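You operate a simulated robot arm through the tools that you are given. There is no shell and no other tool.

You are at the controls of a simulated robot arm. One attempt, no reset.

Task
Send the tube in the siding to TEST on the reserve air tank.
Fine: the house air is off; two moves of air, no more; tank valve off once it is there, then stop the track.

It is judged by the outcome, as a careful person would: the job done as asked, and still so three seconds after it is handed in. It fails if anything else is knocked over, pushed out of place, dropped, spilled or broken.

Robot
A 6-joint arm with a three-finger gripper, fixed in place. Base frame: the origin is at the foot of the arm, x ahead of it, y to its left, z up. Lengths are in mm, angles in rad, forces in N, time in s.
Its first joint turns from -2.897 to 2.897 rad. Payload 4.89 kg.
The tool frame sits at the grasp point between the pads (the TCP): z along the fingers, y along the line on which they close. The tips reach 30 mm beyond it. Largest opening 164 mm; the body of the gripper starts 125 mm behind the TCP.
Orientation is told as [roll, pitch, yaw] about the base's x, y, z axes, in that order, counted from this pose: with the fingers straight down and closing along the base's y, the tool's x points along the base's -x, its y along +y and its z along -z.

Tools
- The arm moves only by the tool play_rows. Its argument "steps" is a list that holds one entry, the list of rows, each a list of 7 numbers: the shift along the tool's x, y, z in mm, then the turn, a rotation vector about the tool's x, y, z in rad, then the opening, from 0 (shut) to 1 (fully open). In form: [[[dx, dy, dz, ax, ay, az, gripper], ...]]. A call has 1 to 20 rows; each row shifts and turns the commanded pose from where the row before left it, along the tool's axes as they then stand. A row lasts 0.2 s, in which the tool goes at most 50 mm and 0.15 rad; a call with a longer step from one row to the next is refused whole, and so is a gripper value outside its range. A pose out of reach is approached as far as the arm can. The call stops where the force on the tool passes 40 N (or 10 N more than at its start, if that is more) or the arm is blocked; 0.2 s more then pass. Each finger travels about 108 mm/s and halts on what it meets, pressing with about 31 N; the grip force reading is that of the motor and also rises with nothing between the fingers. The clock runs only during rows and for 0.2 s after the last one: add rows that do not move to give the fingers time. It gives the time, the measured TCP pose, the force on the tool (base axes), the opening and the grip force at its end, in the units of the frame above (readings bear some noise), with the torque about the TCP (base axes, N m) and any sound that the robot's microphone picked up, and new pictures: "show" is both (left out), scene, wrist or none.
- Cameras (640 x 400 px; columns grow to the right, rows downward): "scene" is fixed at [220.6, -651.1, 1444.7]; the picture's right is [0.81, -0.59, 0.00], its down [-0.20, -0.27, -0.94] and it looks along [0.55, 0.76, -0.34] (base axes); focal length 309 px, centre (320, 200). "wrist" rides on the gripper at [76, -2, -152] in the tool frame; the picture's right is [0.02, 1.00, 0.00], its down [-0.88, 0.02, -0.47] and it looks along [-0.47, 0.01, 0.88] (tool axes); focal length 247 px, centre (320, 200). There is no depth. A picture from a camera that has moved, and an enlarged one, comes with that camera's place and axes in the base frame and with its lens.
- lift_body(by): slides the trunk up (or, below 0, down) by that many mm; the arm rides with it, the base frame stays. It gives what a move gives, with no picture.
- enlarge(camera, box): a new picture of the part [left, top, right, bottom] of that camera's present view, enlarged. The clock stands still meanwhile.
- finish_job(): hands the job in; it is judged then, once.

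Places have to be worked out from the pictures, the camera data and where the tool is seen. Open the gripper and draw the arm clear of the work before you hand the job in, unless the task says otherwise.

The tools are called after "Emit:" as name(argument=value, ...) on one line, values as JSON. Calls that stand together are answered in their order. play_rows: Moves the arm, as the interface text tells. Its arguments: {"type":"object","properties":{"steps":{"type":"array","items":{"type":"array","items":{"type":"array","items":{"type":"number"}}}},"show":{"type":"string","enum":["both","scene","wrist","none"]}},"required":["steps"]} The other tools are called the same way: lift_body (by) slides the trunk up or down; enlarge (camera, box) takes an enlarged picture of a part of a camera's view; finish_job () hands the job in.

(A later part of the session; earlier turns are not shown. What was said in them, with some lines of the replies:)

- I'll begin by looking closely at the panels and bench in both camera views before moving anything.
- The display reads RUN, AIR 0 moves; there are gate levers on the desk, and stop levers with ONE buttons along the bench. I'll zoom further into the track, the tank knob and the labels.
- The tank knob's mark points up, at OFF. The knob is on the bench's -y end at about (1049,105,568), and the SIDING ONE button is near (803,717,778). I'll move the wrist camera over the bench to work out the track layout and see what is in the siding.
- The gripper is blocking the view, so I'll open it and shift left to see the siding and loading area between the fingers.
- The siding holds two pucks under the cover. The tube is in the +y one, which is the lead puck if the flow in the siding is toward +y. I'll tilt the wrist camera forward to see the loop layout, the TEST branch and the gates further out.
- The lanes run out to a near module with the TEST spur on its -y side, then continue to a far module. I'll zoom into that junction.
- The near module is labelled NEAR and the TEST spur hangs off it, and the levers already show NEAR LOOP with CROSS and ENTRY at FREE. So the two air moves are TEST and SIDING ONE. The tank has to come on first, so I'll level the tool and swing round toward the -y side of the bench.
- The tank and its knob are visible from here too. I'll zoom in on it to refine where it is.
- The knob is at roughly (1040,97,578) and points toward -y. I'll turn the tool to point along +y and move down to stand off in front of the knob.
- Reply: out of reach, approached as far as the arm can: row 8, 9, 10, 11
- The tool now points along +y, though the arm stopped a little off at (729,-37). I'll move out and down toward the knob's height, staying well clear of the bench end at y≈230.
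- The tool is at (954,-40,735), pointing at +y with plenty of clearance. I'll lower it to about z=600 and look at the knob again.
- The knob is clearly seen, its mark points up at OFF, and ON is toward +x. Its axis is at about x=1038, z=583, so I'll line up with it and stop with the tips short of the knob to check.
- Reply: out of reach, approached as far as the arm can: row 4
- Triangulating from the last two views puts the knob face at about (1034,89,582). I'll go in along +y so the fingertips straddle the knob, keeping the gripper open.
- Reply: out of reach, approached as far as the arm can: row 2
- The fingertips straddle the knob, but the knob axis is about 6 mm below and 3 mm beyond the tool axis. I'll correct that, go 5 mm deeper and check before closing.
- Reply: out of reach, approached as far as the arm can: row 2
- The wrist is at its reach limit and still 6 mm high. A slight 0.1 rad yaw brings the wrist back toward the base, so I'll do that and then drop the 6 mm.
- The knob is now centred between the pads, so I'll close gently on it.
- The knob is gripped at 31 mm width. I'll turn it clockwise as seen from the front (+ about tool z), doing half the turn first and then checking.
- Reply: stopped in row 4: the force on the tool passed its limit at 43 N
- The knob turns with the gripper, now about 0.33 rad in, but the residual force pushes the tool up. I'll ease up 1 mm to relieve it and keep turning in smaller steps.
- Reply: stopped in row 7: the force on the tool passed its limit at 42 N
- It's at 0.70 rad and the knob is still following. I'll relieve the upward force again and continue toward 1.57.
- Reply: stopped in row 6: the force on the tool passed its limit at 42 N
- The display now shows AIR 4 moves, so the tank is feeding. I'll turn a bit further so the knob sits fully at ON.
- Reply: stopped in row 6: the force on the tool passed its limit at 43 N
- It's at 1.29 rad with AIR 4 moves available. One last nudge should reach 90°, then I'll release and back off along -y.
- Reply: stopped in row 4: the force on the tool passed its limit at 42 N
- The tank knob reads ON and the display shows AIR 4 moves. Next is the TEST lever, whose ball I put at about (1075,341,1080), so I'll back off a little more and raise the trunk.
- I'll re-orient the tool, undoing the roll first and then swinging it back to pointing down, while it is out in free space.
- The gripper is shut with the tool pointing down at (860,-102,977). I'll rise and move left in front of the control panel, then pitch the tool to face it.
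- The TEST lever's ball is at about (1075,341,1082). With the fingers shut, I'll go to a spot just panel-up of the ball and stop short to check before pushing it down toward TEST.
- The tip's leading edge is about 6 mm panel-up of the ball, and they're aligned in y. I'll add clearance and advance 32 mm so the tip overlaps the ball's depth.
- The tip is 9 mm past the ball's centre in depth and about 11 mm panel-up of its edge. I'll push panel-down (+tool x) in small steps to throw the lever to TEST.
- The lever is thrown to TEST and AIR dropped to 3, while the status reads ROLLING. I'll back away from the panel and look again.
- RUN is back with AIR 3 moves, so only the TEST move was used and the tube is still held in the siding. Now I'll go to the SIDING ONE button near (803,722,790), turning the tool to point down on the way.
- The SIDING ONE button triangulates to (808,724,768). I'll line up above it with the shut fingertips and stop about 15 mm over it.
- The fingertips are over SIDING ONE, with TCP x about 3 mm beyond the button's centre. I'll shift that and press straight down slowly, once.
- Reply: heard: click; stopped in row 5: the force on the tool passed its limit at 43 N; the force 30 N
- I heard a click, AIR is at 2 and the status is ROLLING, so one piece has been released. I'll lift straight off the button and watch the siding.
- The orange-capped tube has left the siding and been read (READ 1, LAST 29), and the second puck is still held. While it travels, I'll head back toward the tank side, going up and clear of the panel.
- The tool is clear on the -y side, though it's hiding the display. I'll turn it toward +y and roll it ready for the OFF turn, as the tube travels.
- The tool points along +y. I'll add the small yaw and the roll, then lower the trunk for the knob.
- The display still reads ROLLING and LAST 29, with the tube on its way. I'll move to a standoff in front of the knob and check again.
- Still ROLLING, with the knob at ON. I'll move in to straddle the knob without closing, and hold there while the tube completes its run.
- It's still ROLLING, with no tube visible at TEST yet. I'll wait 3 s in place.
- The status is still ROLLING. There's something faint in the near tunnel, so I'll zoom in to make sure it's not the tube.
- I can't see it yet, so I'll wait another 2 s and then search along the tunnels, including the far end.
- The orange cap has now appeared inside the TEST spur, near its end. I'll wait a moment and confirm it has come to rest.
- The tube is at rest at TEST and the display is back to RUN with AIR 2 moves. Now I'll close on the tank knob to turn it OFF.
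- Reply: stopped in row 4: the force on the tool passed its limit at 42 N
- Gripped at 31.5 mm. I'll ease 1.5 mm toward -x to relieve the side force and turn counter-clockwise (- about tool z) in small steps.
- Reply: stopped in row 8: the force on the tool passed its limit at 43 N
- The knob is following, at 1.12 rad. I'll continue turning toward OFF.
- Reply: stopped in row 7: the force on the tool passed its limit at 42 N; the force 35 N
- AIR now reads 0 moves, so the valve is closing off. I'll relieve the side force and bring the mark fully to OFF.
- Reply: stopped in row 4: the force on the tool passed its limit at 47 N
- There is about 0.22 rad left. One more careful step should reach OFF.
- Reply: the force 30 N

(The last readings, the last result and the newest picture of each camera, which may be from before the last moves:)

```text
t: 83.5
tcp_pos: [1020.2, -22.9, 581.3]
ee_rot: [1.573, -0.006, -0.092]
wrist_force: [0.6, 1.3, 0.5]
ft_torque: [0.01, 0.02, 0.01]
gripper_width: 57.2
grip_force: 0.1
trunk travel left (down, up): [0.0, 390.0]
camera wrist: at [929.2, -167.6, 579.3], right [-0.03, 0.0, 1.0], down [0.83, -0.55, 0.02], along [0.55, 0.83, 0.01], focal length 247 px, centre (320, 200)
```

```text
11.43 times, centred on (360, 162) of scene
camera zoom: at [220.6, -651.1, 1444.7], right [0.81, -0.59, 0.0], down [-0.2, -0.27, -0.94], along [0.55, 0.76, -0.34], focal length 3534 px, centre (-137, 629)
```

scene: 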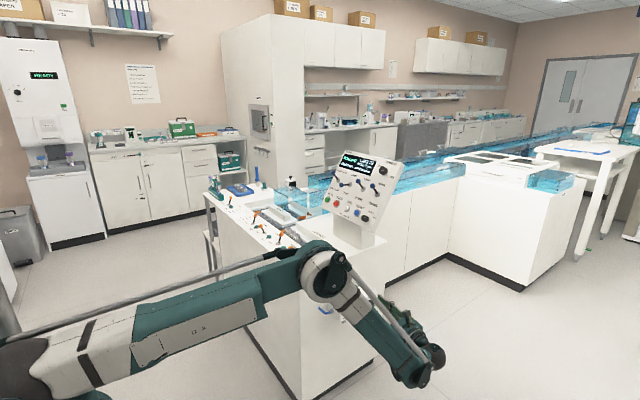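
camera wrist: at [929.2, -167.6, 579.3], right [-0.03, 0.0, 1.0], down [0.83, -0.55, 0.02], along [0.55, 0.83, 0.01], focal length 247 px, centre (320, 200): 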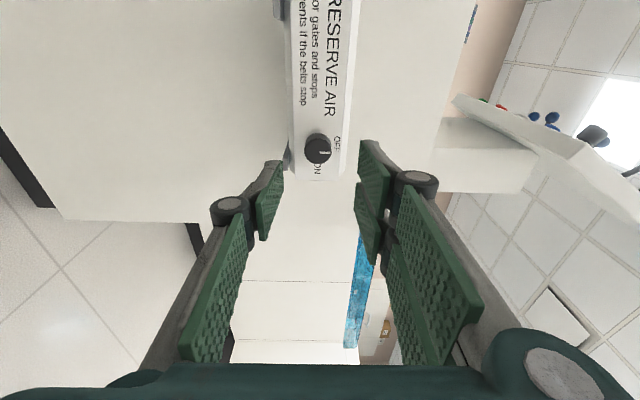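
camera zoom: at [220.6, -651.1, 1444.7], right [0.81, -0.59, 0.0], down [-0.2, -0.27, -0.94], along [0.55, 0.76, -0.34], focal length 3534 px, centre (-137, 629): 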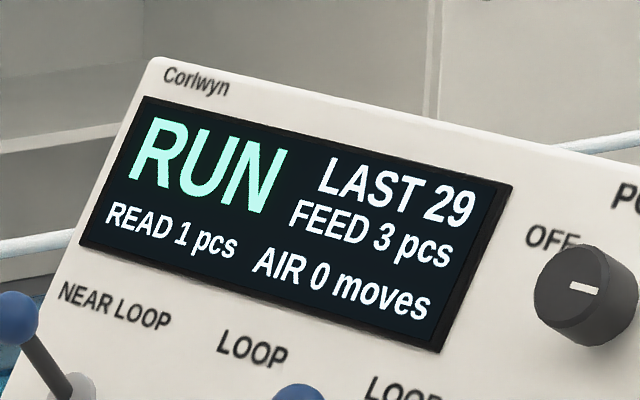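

The tank valve is at OFF, AIR reads 0, and the knob is released. Now for STOP: I'll back away, raise the trunk and re-orient.

Emit:
play_rows(steps=[[[15, 0, -35, 0, 0, 0, 0.1], [15, 0, -30, 0, 0.045, 0, 0], [20, 0, -20, 0, 0.045, 0, 0]]], show="none")

Emit:
lift_body(by=200)

Emit:
play_rows(steps=[[[0, 45, 0, 0, 0, 0, 0], [0, 45, 0, 0, 0, 0, 0], [0, 45, 0, 0, 0, 0, 0], [0, 45, 0, 0, 0, 0, 0], [0, 20, 0, 0, 0, 0, 0], [10, 0, 0, 0.1428, 0, 0, 0], [10, 0, 0, 0.1428, 0, 0, 0], [10, 0, 0, 0.1428, 0, 0, 0], [10, 0, 0, 0.1428, 0, 0, 0], [10, 0, 0, 0.1428, 0, 0, 0], [10, 0, 0, 0.1428, 0, 0, 0], [10, 0, 0, 0.1428, 0, 0, 0], [10, 0, 0, 0.1428, 0, 0, 0], [10, 0, 0, 0.1428, 0, 0, 0], [10, 0, 0, 0.1428, 0, 0, 0], [10, 0, 0, 0.1428, 0, 0, 0]]], show="scene")

```text
t: 84.3
tcp_pos: [963.5, -104.7, 581.3]
ee_rot: [1.571, -0.008, -0.001]
wrist_force: [0.1, 0.5, -1.0]
ft_torque: [0.01, 0.0, 0.01]
gripper_width: 0.2
grip_force: 30.7
trunk travel left (down, up): [0.0, 390.0]
```

```text
t: 86.5
tcp_pos: [964.1, -105.0, 782.1]
ee_rot: [1.57, -0.005, -0.002]
wrist_force: [-0.5, -0.4, 0.2]
ft_torque: [0.05, 0.02, 0.01]
gripper_width: 0.3
grip_force: 31.9
trunk travel left (down, up): [-200.0, 190.0]
```

```text
t: 89.9
tcp_pos: [852.5, -105.9, 981.2]
ee_rot: [-0.001, -0.006, -0.002]
wrist_force: [-0.4, -1.4, 0.2]
ft_torque: [0.19, 0.07, -0.06]
gripper_width: 0.2
grip_force: 31.3
trunk travel left (down, up): [-200.0, 190.0]
```

scene: 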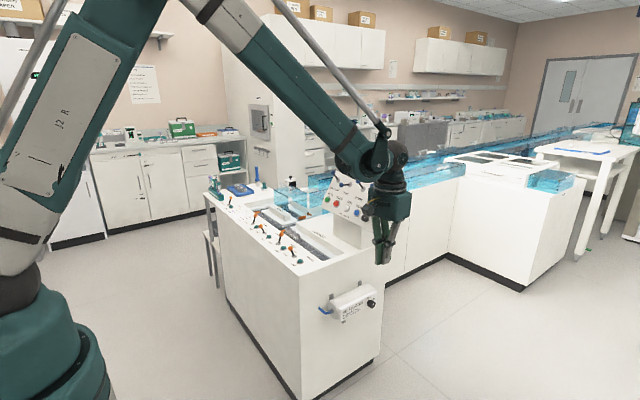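

Same route as before: up and left to stand in front of the panel, then pitch to face STOP at about (1053,368,951).

Emit:
play_rows(steps=[[[0, 15, -45, 0, 0, 0, 0], [0, 15, -45, 0, 0, 0, 0], [0, 15, -45, 0, 0, 0, 0], [0, 20, -40, 0, 0, 0, 0], [0, 45, 0, 0, 0, 0, 0], [0, 45, 0, 0, 0, 0, 0], [0, 45, 0, 0, 0, 0, 0], [0, 45, 0, 0, -0.14, 0, 0], [0, 45, 0, 0, -0.14, 0, 0], [0, 45, 0, 0, -0.14, 0, 0], [0, 45, 0, 0, -0.14, 0, 0], [0, 45, 0, 0, -0.14, 0, 0], [0, 43, 0, 0, -0.14, 0, 0], [0, 0, 0, 0, -0.146, 0, 0]]])

Emit:
enlarge(camera="wrist", box=[240, 0, 440, 140])

```text
t: 92.9
tcp_pos: [853.8, 363.0, 1155.4]
ee_rot: [0.001, -0.995, -0.002]
wrist_force: [0.1, 0.1, 0.1]
ft_torque: [-0.01, -0.02, -0.01]
gripper_width: 0.0
grip_force: 31.3
trunk travel left (down, up): [-200.0, 190.0]
camera wrist: at [682.7, 362.1, 1175.4], right [-0.01, 1.0, -0.02], down [0.08, 0.02, 1.0], along [1.0, 0.01, -0.08], focal length 247 px, centre (320, 200)
```

scene: 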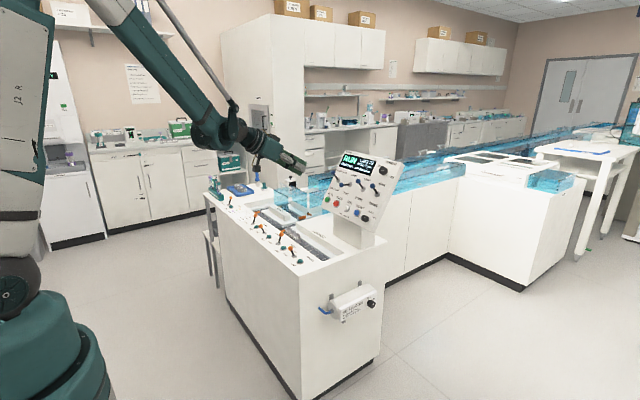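
wrist: 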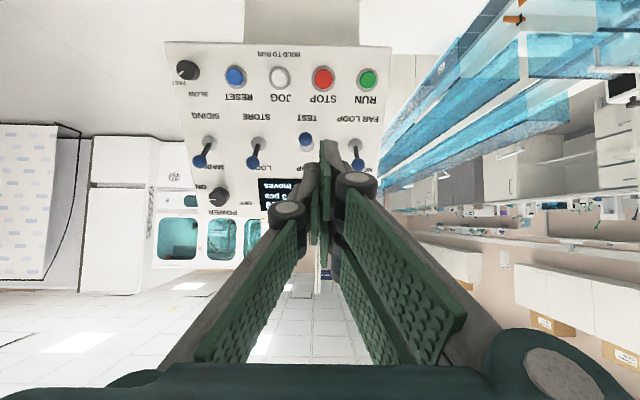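

```text
2.86 times, centred on (340, 70) of wrist
camera zoom: at [682.7, 362.1, 1175.4], right [-0.01, 1.0, -0.02], down [0.08, 0.02, 1.0], along [1.0, 0.01, -0.08], focal length 706 px, centre (263, 571)
```

zoom: 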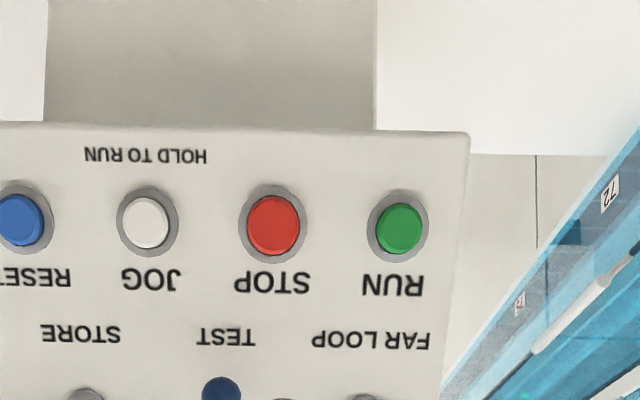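

STOP is at about (1053,368,953). I'll move down in front of it and stop with the fingertips about 25 mm off the button.

Emit:
play_rows(steps=[[[31, 2.5, 0, 0, 0, 0, 0], [30.5, 2.5, 0, 0, 0, 0, 0], [0, 0, 44, 0, 0, 0, 0], [0, 0, 44, 0, 0, 0, 0], [0, 0, 44, 0, 0, 0, 0], [0, 0, 44, 0, 0, 0, 0], [0, 0, 44, 0, 0, 0, 0], [0, 0, 0, 0, 0, 0, 0]]])

Emit:
enlarge(camera="wrist", box=[240, 60, 420, 220])

Emit:
enlarge(camera="scene", box=[310, 140, 410, 230])

```text
t: 94.7
tcp_pos: [1002.3, 368.4, 982.3]
ee_rot: [0.001, -0.992, -0.004]
wrist_force: [1.6, 1.5, -0.2]
ft_torque: [-0.07, -0.02, 0.01]
gripper_width: 0.1
grip_force: 31.0
trunk travel left (down, up): [-200.0, 190.0]
camera wrist: at [832.2, 367.3, 1001.6], right [-0.01, 1.0, -0.02], down [0.09, 0.02, 1.0], along [1.0, 0.01, -0.09], focal length 247 px, centre (320, 200)
```

scene: 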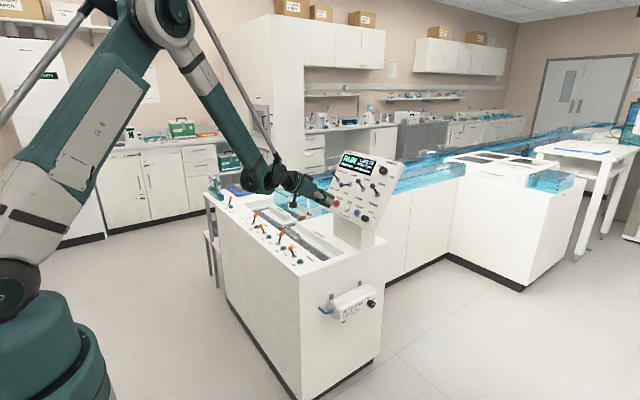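
wrist: 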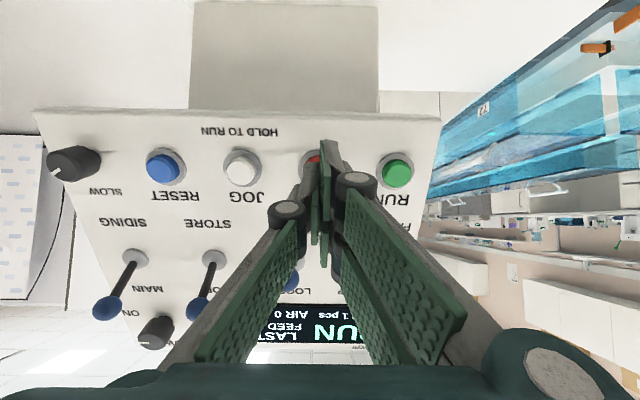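

```text
2.50 times, centred on (330, 140) of wrist
camera zoom: at [832.2, 367.3, 1001.6], right [-0.01, 1.0, -0.02], down [0.09, 0.02, 1.0], along [1.0, 0.01, -0.09], focal length 617 px, centre (295, 350)
```

zoom: 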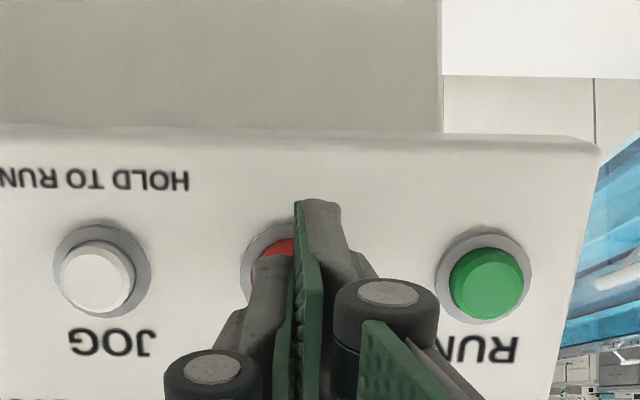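

```text
4.44 times, centred on (360, 185) of scene
camera zoom: at [220.6, -651.1, 1444.7], right [0.81, -0.59, 0.0], down [-0.2, -0.27, -0.94], along [0.55, 0.76, -0.34], focal length 1374 px, centre (142, 267)
```

zoom: 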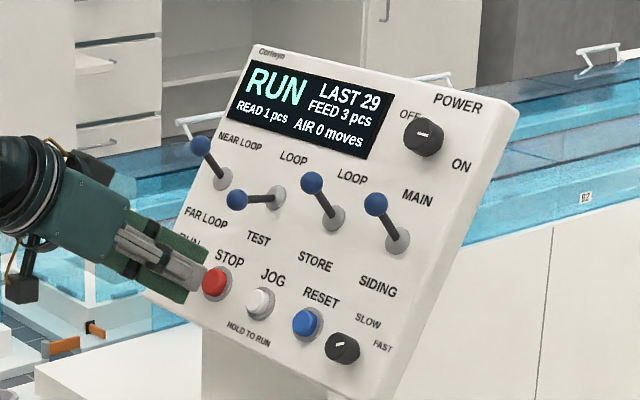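

The fingertips are lined up with STOP about 28 mm away, and the display shows RUN with AIR 0. I'll approach and press.

Emit:
play_rows(steps=[[[-3, 0, 8, 0, 0, 0, 0], [0, 0, 8, 0, 0, 0, 0], [0, 0, 5, 0, 0, 0, 0], [0, 0, 2.5, 0, 0, 0, 0], [0, 0, 2, 0, 0, 0, 0], [0, 0, 2, 0, 0, 0, 0], [0, 0, 2, 0, 0, 0, 0], [0, 0, 2, 0, 0, 0, 0], [0, 0, 2, 0, 0, 0, 0], [0, 0, 2, 0, 0, 0, 0]]], show="scene")

Emit:
enlarge(camera="scene", box=[310, 140, 410, 230])

```text
t: 96.5
tcp_pos: [1026.9, 368.2, 973.6]
ee_rot: [0.003, -0.995, -0.003]
wrist_force: [-27.0, -4.9, 18.8]
ft_torque: [-0.07, -0.41, -0.11]
gripper_width: 6.1
grip_force: 45.4
trunk travel left (down, up): [-200.0, 190.0]
heard: click
stopped in row 8: the force on the tool passed its limit at 44 N (the readings are from after the stop); the commanded pose is now the measured one
```

scene: 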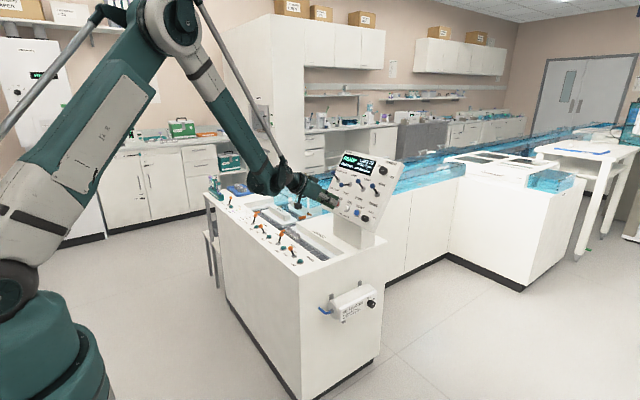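

```text
4.44 times, centred on (360, 185) of scene
camera zoom: at [220.6, -651.1, 1444.7], right [0.81, -0.59, 0.0], down [-0.2, -0.27, -0.94], along [0.55, 0.76, -0.34], focal length 1374 px, centre (142, 267)
```

zoom: 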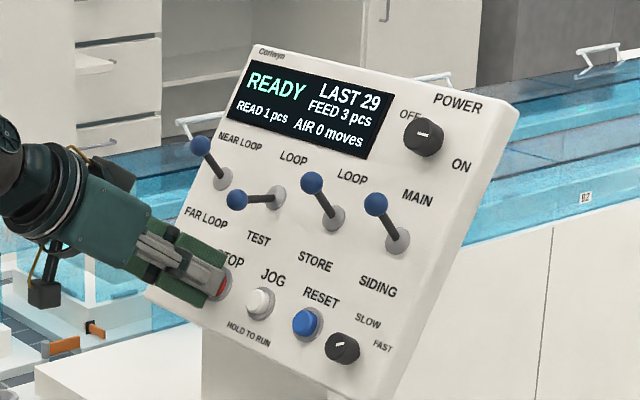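

The click sounded and the display shows READY, so the track has stopped. I'll back straight off the button, then draw clear and open the gripper.

Emit:
play_rows(steps=[[[0, 0, -20, 0, 0, 0, 0], [0, 0, -45, 0, 0, 0, 0], [0, 0, -45, 0, 0, 0, 0], [0, 0, -45, 0, 0, 0, 0], [0, 0, -45, 0, 0, 0, 0.2], [0, 0, -40, 0, 0, 0, 0.5], [0, 0, 0, 0, 0, 0, 0.8], [0, 0, 0, 0, 0, 0, 1], [0, 0, 0, 0, 0, 0, 1], [0, 0, 0, 0, 0, 0, 1]]])

Emit:
enlarge(camera="scene", box=[310, 140, 410, 230])

Emit:
enlarge(camera="scene", box=[500, 160, 590, 215])

Emit:
enlarge(camera="scene", box=[200, 170, 330, 270])

Emit:
enlarge(camera="scene", box=[310, 275, 390, 330])

```text
t: 98.7
tcp_pos: [827.2, 366.9, 1102.1]
ee_rot: [0.002, -0.992, -0.003]
wrist_force: [-0.2, 0.3, 0.0]
ft_torque: [-0.01, 0.0, -0.03]
gripper_width: 163.9
grip_force: 0.1
trunk travel left (down, up): [-200.0, 190.0]
camera wrist: at [656.9, 366.5, 1121.6], right [-0.01, 1.0, -0.02], down [0.09, 0.02, 1.0], along [1.0, 0.01, -0.09], focal length 247 px, centre (320, 200)
```

scene: 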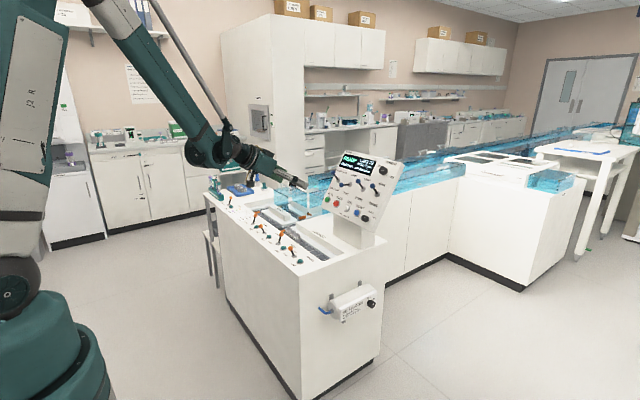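
wrist: 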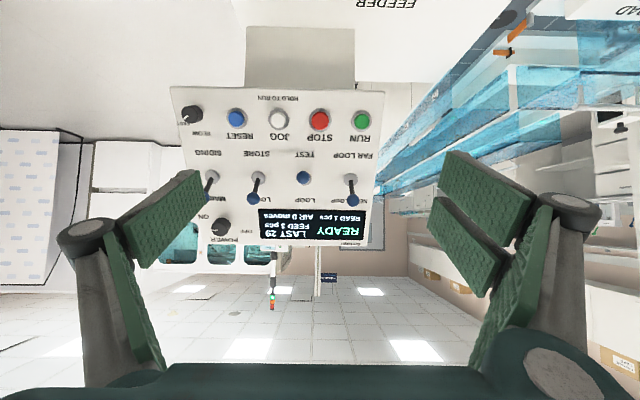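

```text
4.44 times, centred on (360, 185) of scene
camera zoom: at [220.6, -651.1, 1444.7], right [0.81, -0.59, 0.0], down [-0.2, -0.27, -0.94], along [0.55, 0.76, -0.34], focal length 1374 px, centre (142, 267)
```

zoom: 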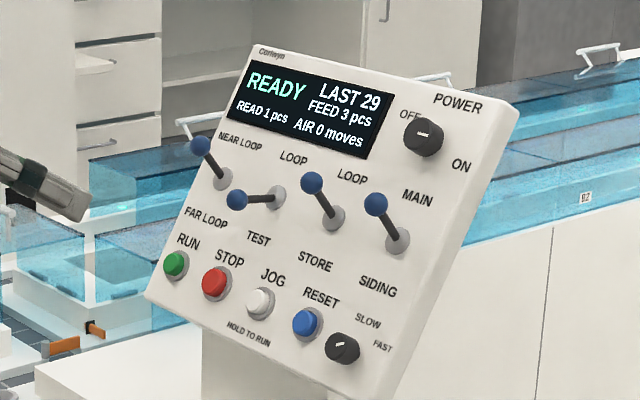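

```text
7.11 times, centred on (545, 188) of scene
camera zoom: at [220.6, -651.1, 1444.7], right [0.81, -0.59, 0.0], down [-0.2, -0.27, -0.94], along [0.55, 0.76, -0.34], focal length 2199 px, centre (-1280, 289)
```

zoom: 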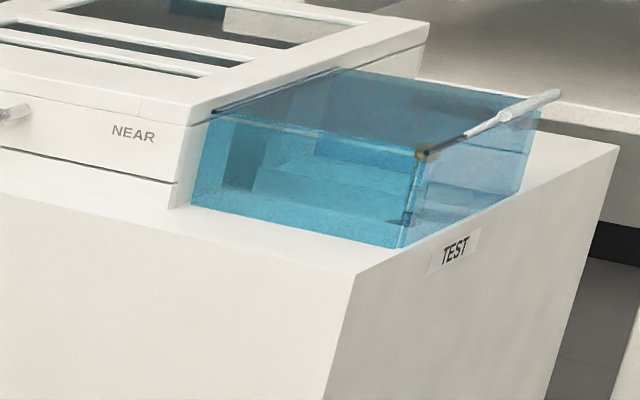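

```text
4.00 times, centred on (265, 220) of scene
camera zoom: at [220.6, -651.1, 1444.7], right [0.81, -0.59, 0.0], down [-0.2, -0.27, -0.94], along [0.55, 0.76, -0.34], focal length 1237 px, centre (540, 120)
```

zoom: 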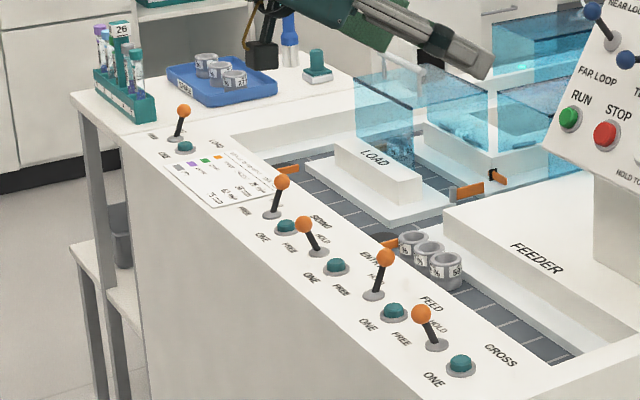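

```text
7.27 times, centred on (350, 302) of scene
camera zoom: at [220.6, -651.1, 1444.7], right [0.81, -0.59, 0.0], down [-0.2, -0.27, -0.94], along [0.55, 0.76, -0.34], focal length 2249 px, centre (102, -546)
```

zoom: 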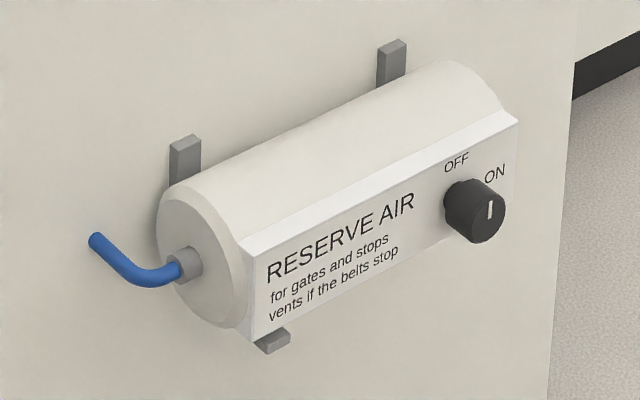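

The tube is at TEST, the tank valve is OFF, the track shows READY (stopped), and the other levers and pucks are as they were. I'll draw the open arm a little further clear before handing in.

Emit:
play_rows(steps=[[[0, 0, -40, 0, 0, 0, 1], [-20, 0, -40, 0, 0, 0, 1], [-30, 0, -30, 0, 0, 0, 1], [0, 0, 0, 0, 0, 0, 1], [0, 0, 0, 0, 0, 0, 1]]], show="scene")

```text
t: 99.9
tcp_pos: [763.3, 367.1, 1205.9]
ee_rot: [0.002, -0.994, -0.004]
wrist_force: [0.1, 0.0, 0.7]
ft_torque: [-0.01, -0.02, 0.06]
gripper_width: 164.2
grip_force: 0.1
trunk travel left (down, up): [-200.0, 190.0]
```

scene: 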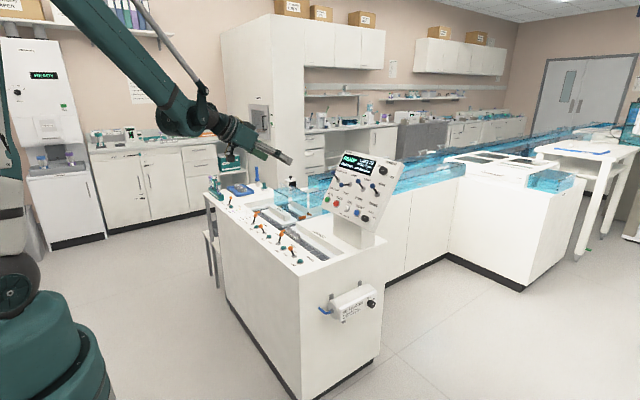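

The arm is clear with the gripper open and everything is in its final state, so I'm handing in the job.

Emit:
finish_job()

```text
The job is handed in.
```

The tube from the siding is at TEST, the tank valve is OFF and the track is stopped. I've handed the job in.

- **Air used:** two moves from the reserve tank, the gate to TEST and one press of ONE on the siding stop. The display went from AIR 4 to AIR 2.
- **Order:** I waited until the tube had come to rest at TEST and the display was back to RUN. Then I turned the tank valve off (AIR 0) and pressed STOP; the display now shows READY.
- **Left as it was:** the second puck is still held in the siding and the feeder's three are untouched. The TEST gate lever is the only other thing changed, and it is still at TEST.
- **Arm:** it is drawn back clear of the bench with the gripper open. I saw nothing knocked over or pushed out of place.
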